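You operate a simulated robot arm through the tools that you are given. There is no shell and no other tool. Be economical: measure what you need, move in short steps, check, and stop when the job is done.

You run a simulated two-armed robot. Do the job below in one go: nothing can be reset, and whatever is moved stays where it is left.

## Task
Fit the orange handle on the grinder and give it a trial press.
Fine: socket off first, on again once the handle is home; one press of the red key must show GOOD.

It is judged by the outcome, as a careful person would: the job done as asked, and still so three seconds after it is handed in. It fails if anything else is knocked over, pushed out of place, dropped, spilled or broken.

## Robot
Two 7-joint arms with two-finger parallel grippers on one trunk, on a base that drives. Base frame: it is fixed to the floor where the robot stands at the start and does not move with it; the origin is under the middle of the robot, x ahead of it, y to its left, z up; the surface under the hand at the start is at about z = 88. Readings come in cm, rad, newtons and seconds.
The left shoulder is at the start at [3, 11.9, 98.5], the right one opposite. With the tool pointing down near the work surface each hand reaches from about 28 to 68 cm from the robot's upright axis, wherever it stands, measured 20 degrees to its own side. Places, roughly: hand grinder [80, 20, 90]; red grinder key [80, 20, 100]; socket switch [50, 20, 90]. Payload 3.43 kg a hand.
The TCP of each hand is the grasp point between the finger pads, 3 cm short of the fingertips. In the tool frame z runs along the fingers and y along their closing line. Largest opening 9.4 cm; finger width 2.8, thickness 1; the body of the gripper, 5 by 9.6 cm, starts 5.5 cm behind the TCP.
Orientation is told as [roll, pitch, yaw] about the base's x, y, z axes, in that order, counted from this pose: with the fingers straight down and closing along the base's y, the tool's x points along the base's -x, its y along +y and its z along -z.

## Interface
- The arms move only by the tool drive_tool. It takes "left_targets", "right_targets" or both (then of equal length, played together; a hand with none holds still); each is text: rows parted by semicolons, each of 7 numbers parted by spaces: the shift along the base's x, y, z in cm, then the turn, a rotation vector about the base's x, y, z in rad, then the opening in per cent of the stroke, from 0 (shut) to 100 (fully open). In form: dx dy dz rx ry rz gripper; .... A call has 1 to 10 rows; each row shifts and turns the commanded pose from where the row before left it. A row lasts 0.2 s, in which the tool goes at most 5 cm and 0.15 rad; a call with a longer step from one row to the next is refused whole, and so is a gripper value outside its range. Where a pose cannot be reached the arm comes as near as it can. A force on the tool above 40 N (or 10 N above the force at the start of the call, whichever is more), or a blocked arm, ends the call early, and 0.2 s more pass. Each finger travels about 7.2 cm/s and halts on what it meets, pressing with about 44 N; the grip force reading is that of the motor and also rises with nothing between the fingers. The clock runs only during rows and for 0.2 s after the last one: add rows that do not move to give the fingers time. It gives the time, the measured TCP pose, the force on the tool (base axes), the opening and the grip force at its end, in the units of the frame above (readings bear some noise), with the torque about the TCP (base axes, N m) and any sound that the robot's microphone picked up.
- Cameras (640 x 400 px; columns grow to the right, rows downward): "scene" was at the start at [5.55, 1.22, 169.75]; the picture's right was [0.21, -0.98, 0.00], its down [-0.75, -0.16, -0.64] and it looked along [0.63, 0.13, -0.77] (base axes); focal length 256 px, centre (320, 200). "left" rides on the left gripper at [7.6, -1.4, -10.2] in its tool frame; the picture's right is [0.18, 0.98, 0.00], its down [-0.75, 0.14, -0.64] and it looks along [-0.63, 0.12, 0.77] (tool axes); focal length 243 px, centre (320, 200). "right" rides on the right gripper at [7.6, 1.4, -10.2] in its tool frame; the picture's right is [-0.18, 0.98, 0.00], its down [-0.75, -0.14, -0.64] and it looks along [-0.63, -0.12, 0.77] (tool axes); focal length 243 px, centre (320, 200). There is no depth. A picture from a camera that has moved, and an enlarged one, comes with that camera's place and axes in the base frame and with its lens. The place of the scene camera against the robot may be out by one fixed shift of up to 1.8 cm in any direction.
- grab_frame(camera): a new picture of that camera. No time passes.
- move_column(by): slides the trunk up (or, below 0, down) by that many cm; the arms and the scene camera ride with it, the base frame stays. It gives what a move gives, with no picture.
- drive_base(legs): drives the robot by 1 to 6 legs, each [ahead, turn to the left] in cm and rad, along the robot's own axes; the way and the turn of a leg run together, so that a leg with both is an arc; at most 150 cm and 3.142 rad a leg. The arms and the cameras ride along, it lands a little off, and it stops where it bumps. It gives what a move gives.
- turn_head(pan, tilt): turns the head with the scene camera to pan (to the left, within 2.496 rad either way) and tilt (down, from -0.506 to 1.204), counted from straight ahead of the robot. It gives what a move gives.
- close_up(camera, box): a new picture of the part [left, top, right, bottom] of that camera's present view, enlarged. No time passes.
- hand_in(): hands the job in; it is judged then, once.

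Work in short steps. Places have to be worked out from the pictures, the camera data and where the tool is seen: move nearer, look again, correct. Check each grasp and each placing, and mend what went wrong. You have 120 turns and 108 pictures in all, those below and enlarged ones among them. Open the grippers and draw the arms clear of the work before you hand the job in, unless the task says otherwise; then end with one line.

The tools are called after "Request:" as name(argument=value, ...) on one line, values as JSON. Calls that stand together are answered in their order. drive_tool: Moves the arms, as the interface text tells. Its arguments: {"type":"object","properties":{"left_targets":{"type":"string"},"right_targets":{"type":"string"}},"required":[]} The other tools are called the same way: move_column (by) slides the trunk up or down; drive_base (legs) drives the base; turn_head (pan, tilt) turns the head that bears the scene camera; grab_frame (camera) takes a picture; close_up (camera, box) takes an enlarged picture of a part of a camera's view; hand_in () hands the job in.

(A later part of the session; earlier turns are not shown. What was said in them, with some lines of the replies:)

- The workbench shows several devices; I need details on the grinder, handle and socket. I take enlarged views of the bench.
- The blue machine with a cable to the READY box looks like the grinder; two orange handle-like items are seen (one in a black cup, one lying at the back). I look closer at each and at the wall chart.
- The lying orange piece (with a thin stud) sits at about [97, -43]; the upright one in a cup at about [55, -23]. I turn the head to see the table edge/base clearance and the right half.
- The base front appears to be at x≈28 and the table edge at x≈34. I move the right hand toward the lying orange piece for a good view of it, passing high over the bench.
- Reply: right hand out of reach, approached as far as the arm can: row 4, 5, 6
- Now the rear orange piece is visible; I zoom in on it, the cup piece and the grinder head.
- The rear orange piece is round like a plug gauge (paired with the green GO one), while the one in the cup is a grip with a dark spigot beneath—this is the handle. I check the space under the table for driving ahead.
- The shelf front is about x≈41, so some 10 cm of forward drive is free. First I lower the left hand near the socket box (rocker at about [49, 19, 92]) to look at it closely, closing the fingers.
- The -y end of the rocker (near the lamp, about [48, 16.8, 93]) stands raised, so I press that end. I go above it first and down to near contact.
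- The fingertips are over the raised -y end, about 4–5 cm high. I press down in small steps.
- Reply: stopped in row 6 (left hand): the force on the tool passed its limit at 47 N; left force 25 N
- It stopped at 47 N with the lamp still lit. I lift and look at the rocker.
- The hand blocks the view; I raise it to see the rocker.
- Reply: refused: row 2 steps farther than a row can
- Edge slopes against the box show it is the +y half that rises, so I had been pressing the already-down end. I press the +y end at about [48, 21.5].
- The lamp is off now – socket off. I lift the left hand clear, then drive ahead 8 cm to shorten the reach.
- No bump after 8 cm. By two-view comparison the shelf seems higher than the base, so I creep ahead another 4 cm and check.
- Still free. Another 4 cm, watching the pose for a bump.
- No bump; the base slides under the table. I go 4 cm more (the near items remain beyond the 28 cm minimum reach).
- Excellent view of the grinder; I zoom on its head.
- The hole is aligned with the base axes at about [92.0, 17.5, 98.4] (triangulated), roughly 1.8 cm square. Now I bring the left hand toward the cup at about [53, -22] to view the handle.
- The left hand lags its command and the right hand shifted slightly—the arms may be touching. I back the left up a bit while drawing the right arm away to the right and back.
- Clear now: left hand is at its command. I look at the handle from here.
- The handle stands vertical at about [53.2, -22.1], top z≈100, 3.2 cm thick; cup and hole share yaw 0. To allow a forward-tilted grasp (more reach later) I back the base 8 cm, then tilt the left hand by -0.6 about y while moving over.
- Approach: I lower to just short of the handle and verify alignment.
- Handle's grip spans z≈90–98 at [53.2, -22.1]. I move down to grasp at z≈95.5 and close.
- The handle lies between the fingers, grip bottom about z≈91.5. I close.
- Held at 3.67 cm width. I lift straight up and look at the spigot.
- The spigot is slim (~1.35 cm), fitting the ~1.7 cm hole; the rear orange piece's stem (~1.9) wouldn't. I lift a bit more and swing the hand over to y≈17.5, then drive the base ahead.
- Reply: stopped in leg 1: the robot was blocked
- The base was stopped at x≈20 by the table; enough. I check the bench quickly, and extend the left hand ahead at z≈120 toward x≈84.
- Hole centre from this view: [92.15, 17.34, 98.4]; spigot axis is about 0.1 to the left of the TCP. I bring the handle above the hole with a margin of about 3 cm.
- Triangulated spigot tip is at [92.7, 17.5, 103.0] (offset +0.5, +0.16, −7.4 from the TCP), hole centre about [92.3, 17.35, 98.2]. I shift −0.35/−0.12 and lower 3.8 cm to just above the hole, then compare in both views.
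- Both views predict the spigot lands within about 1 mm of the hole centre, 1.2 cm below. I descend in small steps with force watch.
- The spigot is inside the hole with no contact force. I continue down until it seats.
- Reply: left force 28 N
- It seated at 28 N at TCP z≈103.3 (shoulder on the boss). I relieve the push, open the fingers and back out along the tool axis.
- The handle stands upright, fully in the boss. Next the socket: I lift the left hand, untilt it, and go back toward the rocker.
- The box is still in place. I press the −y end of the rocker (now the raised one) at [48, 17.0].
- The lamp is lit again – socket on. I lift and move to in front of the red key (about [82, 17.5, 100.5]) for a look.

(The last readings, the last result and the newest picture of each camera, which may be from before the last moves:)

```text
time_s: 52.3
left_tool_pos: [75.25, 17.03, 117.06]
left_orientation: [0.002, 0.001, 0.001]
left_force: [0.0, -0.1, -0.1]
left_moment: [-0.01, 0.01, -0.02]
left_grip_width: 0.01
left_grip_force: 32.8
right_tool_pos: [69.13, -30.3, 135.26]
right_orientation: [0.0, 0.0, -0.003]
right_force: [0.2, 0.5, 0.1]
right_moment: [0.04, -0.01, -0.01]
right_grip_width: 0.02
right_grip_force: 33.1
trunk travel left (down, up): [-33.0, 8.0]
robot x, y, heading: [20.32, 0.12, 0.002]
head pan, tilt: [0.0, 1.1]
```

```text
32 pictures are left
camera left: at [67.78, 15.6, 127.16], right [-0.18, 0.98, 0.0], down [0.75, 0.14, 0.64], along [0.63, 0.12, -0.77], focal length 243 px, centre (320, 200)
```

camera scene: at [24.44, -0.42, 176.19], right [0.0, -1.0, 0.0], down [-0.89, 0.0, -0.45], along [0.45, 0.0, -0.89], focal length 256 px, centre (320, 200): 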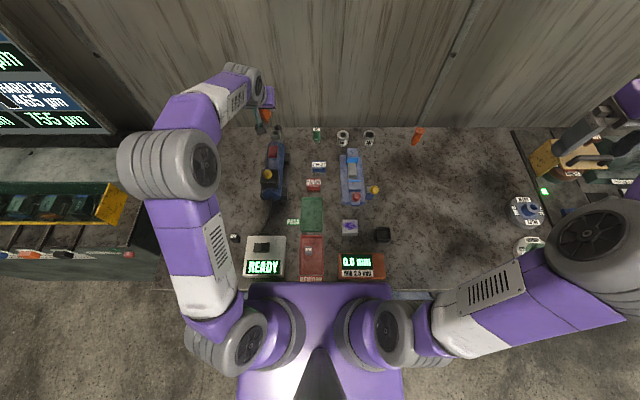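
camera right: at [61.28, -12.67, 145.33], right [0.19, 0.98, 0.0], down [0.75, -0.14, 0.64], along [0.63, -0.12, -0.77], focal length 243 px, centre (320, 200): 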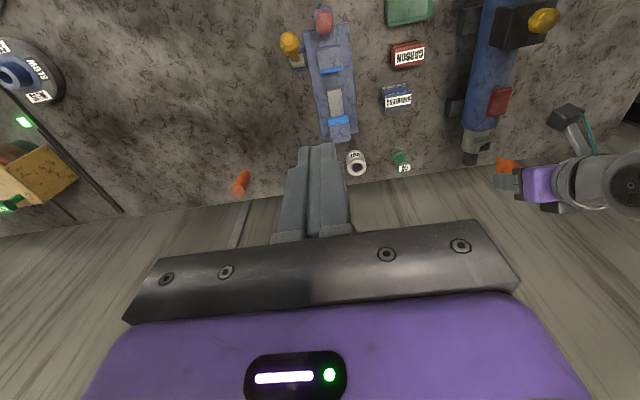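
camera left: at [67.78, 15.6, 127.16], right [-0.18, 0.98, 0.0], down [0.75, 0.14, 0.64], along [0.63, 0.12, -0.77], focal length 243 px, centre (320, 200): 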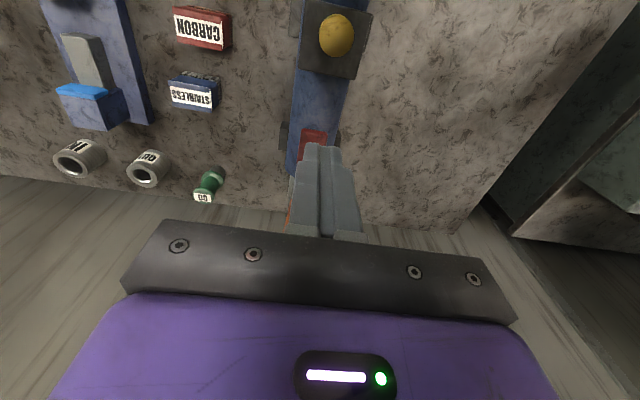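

Key centre about [81.7, 17.3, ~101]. I move over it and come down to just above contact.

Request:
drive_tool(left_targets="3.2 0.15 -2 0 0 0 0; 3.2 0.15 -3 0 0 0 0; 0 0 -3 0 0 0 0; 0 0 -3 0 0 0 0; 0 0 0 0 0 0 0")

Request:
grab_frame(camera="left")

Request:
grab_frame(camera="right")

```text
time_s: 53.5
left_tool_pos: [81.33, 17.52, 105.96]
left_orientation: [0.002, -0.002, -0.001]
left_force: [-0.5, -0.1, 0.3]
left_moment: [-0.01, 0.0, 0.02]
left_grip_width: 0.0
left_grip_force: 33.0
right_tool_pos: [68.88, -30.25, 135.23]
right_orientation: [0.0, -0.002, -0.001]
right_force: [0.9, 0.1, 0.6]
right_moment: [0.01, -0.03, 0.02]
right_grip_width: 0.0
right_grip_force: 33.3
trunk travel left (down, up): [-33.0, 8.0]
robot x, y, heading: [20.33, -0.06, -0.002]
head pan, tilt: [0.0, 1.1]
```

```text
31 pictures are left
camera left: at [73.93, 16.04, 116.15], right [-0.18, 0.98, 0.0], down [0.75, 0.14, 0.64], along [0.63, 0.12, -0.77], focal length 243 px, centre (320, 200)
```

left: 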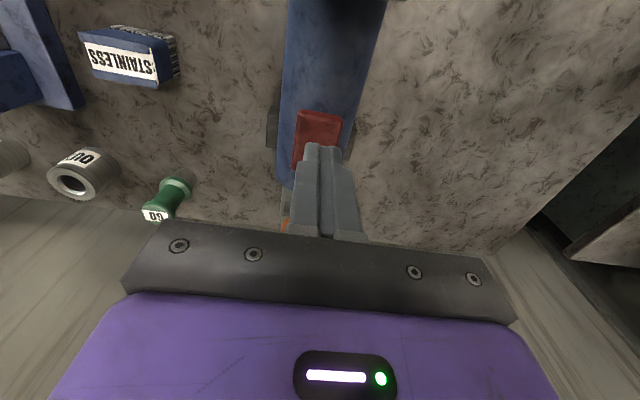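

```text
30 pictures are left
camera right: at [61.17, -28.82, 145.4], right [0.18, 0.98, 0.0], down [0.75, -0.14, 0.64], along [0.63, -0.12, -0.77], focal length 243 px, centre (320, 200)
```

right: 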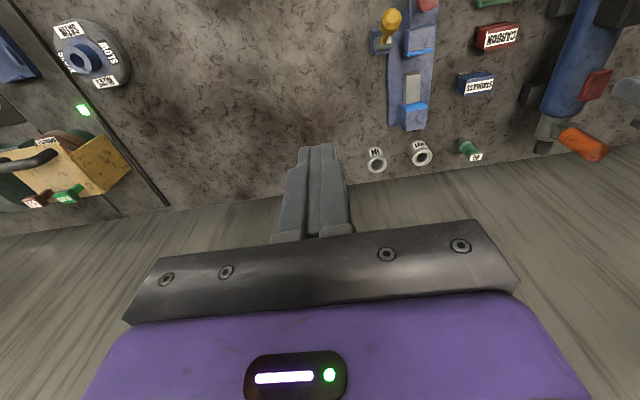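

Request:
close_up(camera="right", box=[540, 40, 640, 130])

Request:
close_up(camera="left", box=[270, 90, 370, 190])

```text
4.44 times, centred on (590, 85) of right
camera zoom: at [61.17, -28.82, 145.4], right [0.18, 0.98, 0.0], down [0.75, -0.14, 0.64], along [0.63, -0.12, -0.77], focal length 1078 px, centre (-880, 711)
```

zoom: 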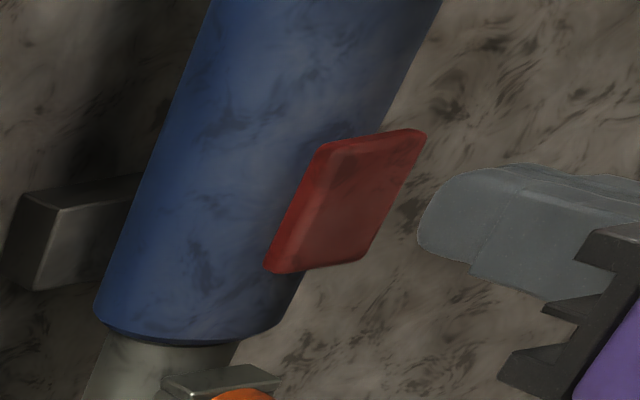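

```text
4.00 times, centred on (320, 140) of left
camera zoom: at [73.93, 16.04, 116.15], right [-0.18, 0.98, 0.0], down [0.75, 0.14, 0.64], along [0.63, 0.12, -0.77], focal length 970 px, centre (320, 440)
```

zoom: 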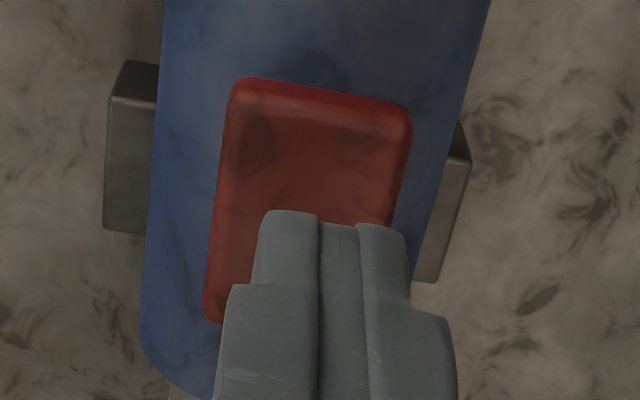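

Key top centre is about [81.6, 17.2, 100.5]. I shift −0.3 in y and press once, gently.

Request:
drive_tool(left_targets="0.1 -0.3 -0.6 0 0 0 0; 0 0 -0.5 0 0 0 0; 0 0 -0.4 0 0 0 0; 0 0 -0.4 0 0 0 0; 0 0 -0.3 0 0 0 0")

Request:
close_up(camera="scene", box=[220, 200, 320, 300])

```text
time_s: 54.7
left_tool_pos: [81.49, 17.33, 103.75]
left_orientation: [0.001, 0.0, 0.0]
left_force: [-0.2, 0.0, 0.4]
left_moment: [-0.03, -0.03, -0.06]
left_grip_width: 0.02
left_grip_force: 32.9
right_tool_pos: [69.11, -30.25, 135.18]
right_orientation: [0.0, -0.002, -0.001]
right_force: [-0.7, 0.0, 1.2]
right_moment: [0.02, -0.01, 0.03]
right_grip_width: 0.0
right_grip_force: 32.9
trunk travel left (down, up): [-33.0, 8.0]
robot x, y, heading: [20.5, 0.21, 0.002]
head pan, tilt: [0.0, 1.1]
```

```text
4.00 times, centred on (270, 250) of scene
camera zoom: at [24.61, -0.4, 176.19], right [0.0, -1.0, 0.0], down [-0.89, 0.0, -0.45], along [0.45, 0.0, -0.89], focal length 1024 px, centre (520, 0)
```

zoom: 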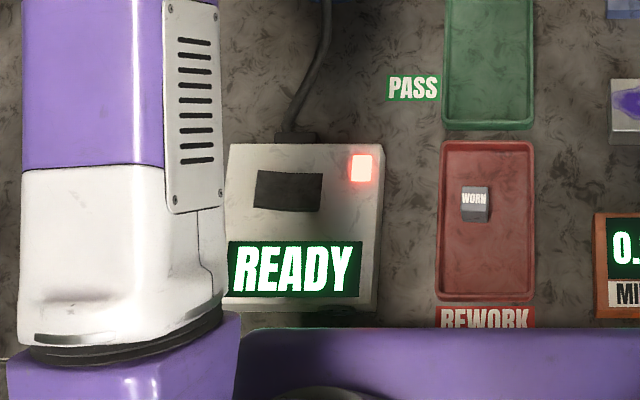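

No contact yet. I continue down in 3 mm steps.

Request:
drive_tool(left_targets="0 0 -0.3 0 0 0 0; 0 0 -0.3 0 0 0 0; 0 0 -0.3 0 0 0 0")

Request:
close_up(camera="scene", box=[220, 200, 320, 300])

```text
time_s: 55.5
left_tool_pos: [81.66, 17.25, 102.89]
left_orientation: [0.001, 0.0, 0.001]
left_force: [0.0, 0.2, -0.3]
left_moment: [0.03, 0.01, 0.01]
left_grip_width: 0.0
left_grip_force: 32.9
right_tool_pos: [68.99, -30.29, 135.24]
right_orientation: [-0.002, -0.003, -0.002]
right_force: [-0.8, 0.8, 0.3]
right_moment: [0.04, 0.0, 0.01]
right_grip_width: 0.0
right_grip_force: 33.2
trunk travel left (down, up): [-33.0, 8.0]
robot x, y, heading: [20.05, -0.16, 0.005]
head pan, tilt: [0.0, 1.1]
```

```text
4.00 times, centred on (270, 250) of scene
camera zoom: at [24.6, -0.4, 176.19], right [0.0, -1.0, 0.0], down [-0.89, 0.0, -0.45], along [0.45, 0.0, -0.89], focal length 1024 px, centre (520, 0)
```

zoom: 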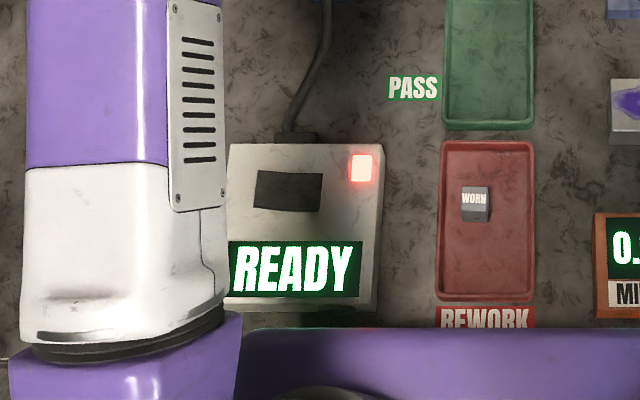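

Still no contact (tip at z≈99.9). I go on, same fine steps.

Request:
drive_tool(left_targets="0 0 -0.3 0 0 0 0; 0 0 -0.3 0 0 0 0; 0 0 -0.3 0 0 0 0")

Request:
close_up(camera="right", box=[540, 40, 640, 130])

```text
time_s: 56.3
left_tool_pos: [81.48, 17.14, 102.03]
left_orientation: [0.003, -0.002, 0.0]
left_force: [1.0, 0.1, 1.3]
left_moment: [0.01, 0.03, -0.05]
left_grip_width: 0.0
left_grip_force: 32.9
right_tool_pos: [69.06, -30.28, 135.26]
right_orientation: [-0.001, -0.001, -0.002]
right_force: [1.0, -0.4, -1.0]
right_moment: [0.0, 0.01, -0.01]
right_grip_width: 0.02
right_grip_force: 33.2
trunk travel left (down, up): [-33.0, 8.0]
robot x, y, heading: [20.14, -0.01, -0.004]
head pan, tilt: [0.0, 1.1]
heard: click
```

```text
4.44 times, centred on (590, 85) of right
camera zoom: at [61.24, -28.82, 145.38], right [0.18, 0.98, 0.0], down [0.75, -0.14, 0.64], along [0.63, -0.12, -0.77], focal length 1078 px, centre (-880, 711)
```

zoom: 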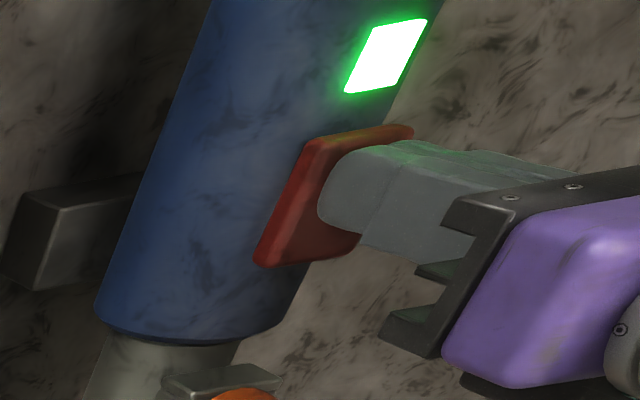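

It clicked and a green lamp lit on the grinder. I check the display before releasing.

Request:
close_up(camera="scene", box=[220, 200, 320, 300])

```text
4.00 times, centred on (270, 250) of scene
camera zoom: at [24.57, -0.41, 176.19], right [0.0, -1.0, 0.0], down [-0.89, 0.0, -0.45], along [0.45, 0.0, -0.89], focal length 1024 px, centre (520, 0)
```

zoom: 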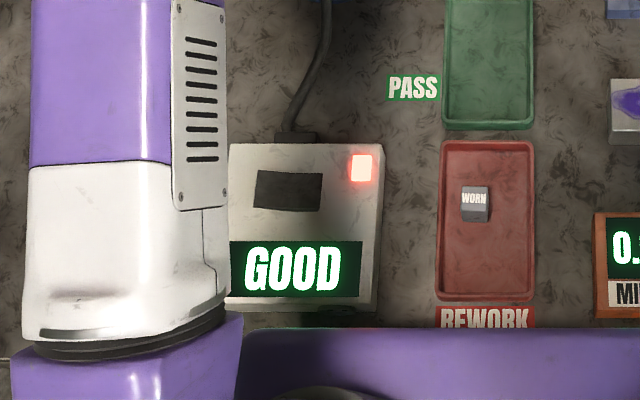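

GOOD is shown. I release by lifting straight up, then draw the arm back high with the gripper open.

Request:
drive_tool(left_targets="0 0 3 0 0 0 0; 0 0 4 0 0 0 0; 0 0 4.5 0 0 0 0; 0 0 4.5 0 0 0 0; -3 0 4 0 0 0 0; -4.5 0 1 0 0 0 50; -4.5 0 0 0 0 0 100; -4.5 0 0 0 0 0 100; -4.5 0 0 0 0 0 100; 0 0 0 0 0 0 100", right_targets="0 0 0 0 0 0 50; 0 0 0 0 0 0 100; 0 0 0 0 0 0 100; 0 0 0 0 0 0 100; -3 0 0 0 0 0 100; -3 0 0 0 0 0 100; -3 0 0 0 0 0 100; -3 0 0 0 0 0 100; 0 0 0 0 0 0 100; 0 0 0 0 0 0 100")

Request:
grab_frame(camera="left")

Request:
grab_frame(camera="scene")

```text
time_s: 58.5
left_tool_pos: [60.32, 17.27, 123.03]
left_orientation: [0.001, -0.001, 0.0]
left_force: [0.7, -0.4, 0.1]
left_moment: [0.04, 0.01, -0.04]
left_grip_width: 9.39
left_grip_force: 0.1
right_tool_pos: [57.02, -30.41, 135.22]
right_orientation: [0.0, -0.002, 0.0]
right_force: [0.7, -0.2, 0.4]
right_moment: [-0.01, -0.01, 0.02]
right_grip_width: 9.41
right_grip_force: 0.0
trunk travel left (down, up): [-33.0, 8.0]
robot x, y, heading: [20.08, 0.05, 0.003]
head pan, tilt: [0.0, 1.1]
```

```text
23 pictures are left
camera left: at [52.83, 15.76, 133.21], right [-0.18, 0.98, 0.0], down [0.75, 0.14, 0.64], along [0.63, 0.12, -0.77], focal length 243 px, centre (320, 200)
```

left: 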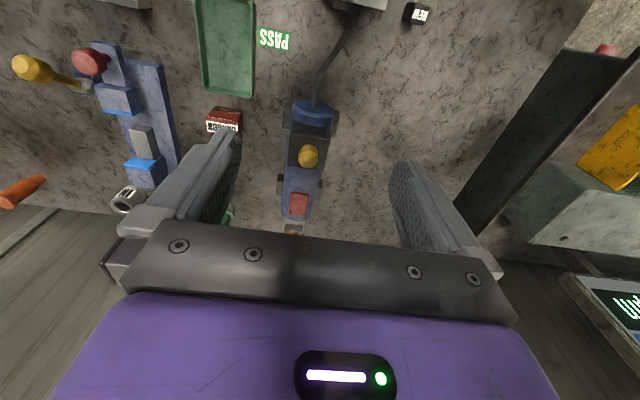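

```text
22 pictures are left
camera scene: at [24.65, -0.44, 176.18], right [0.0, -1.0, 0.0], down [-0.89, 0.0, -0.45], along [0.45, 0.0, -0.89], focal length 256 px, centre (320, 200)
```

scene: 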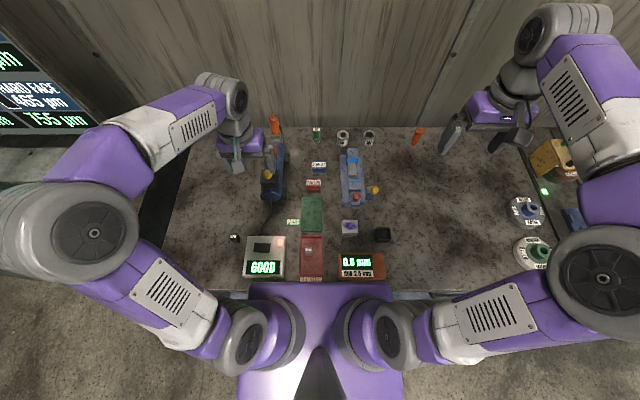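

GOOD stays on, the socket lamp is on, the handle stands in the grinder, everything else is in place, and both arms are clear. I hand in.

Request:
hand_in()

```text
The job is handed in.
```

The orange handle is fitted on the grinder; the socket was off for the fitting and is back on, and one press of the red key showed GOOD.
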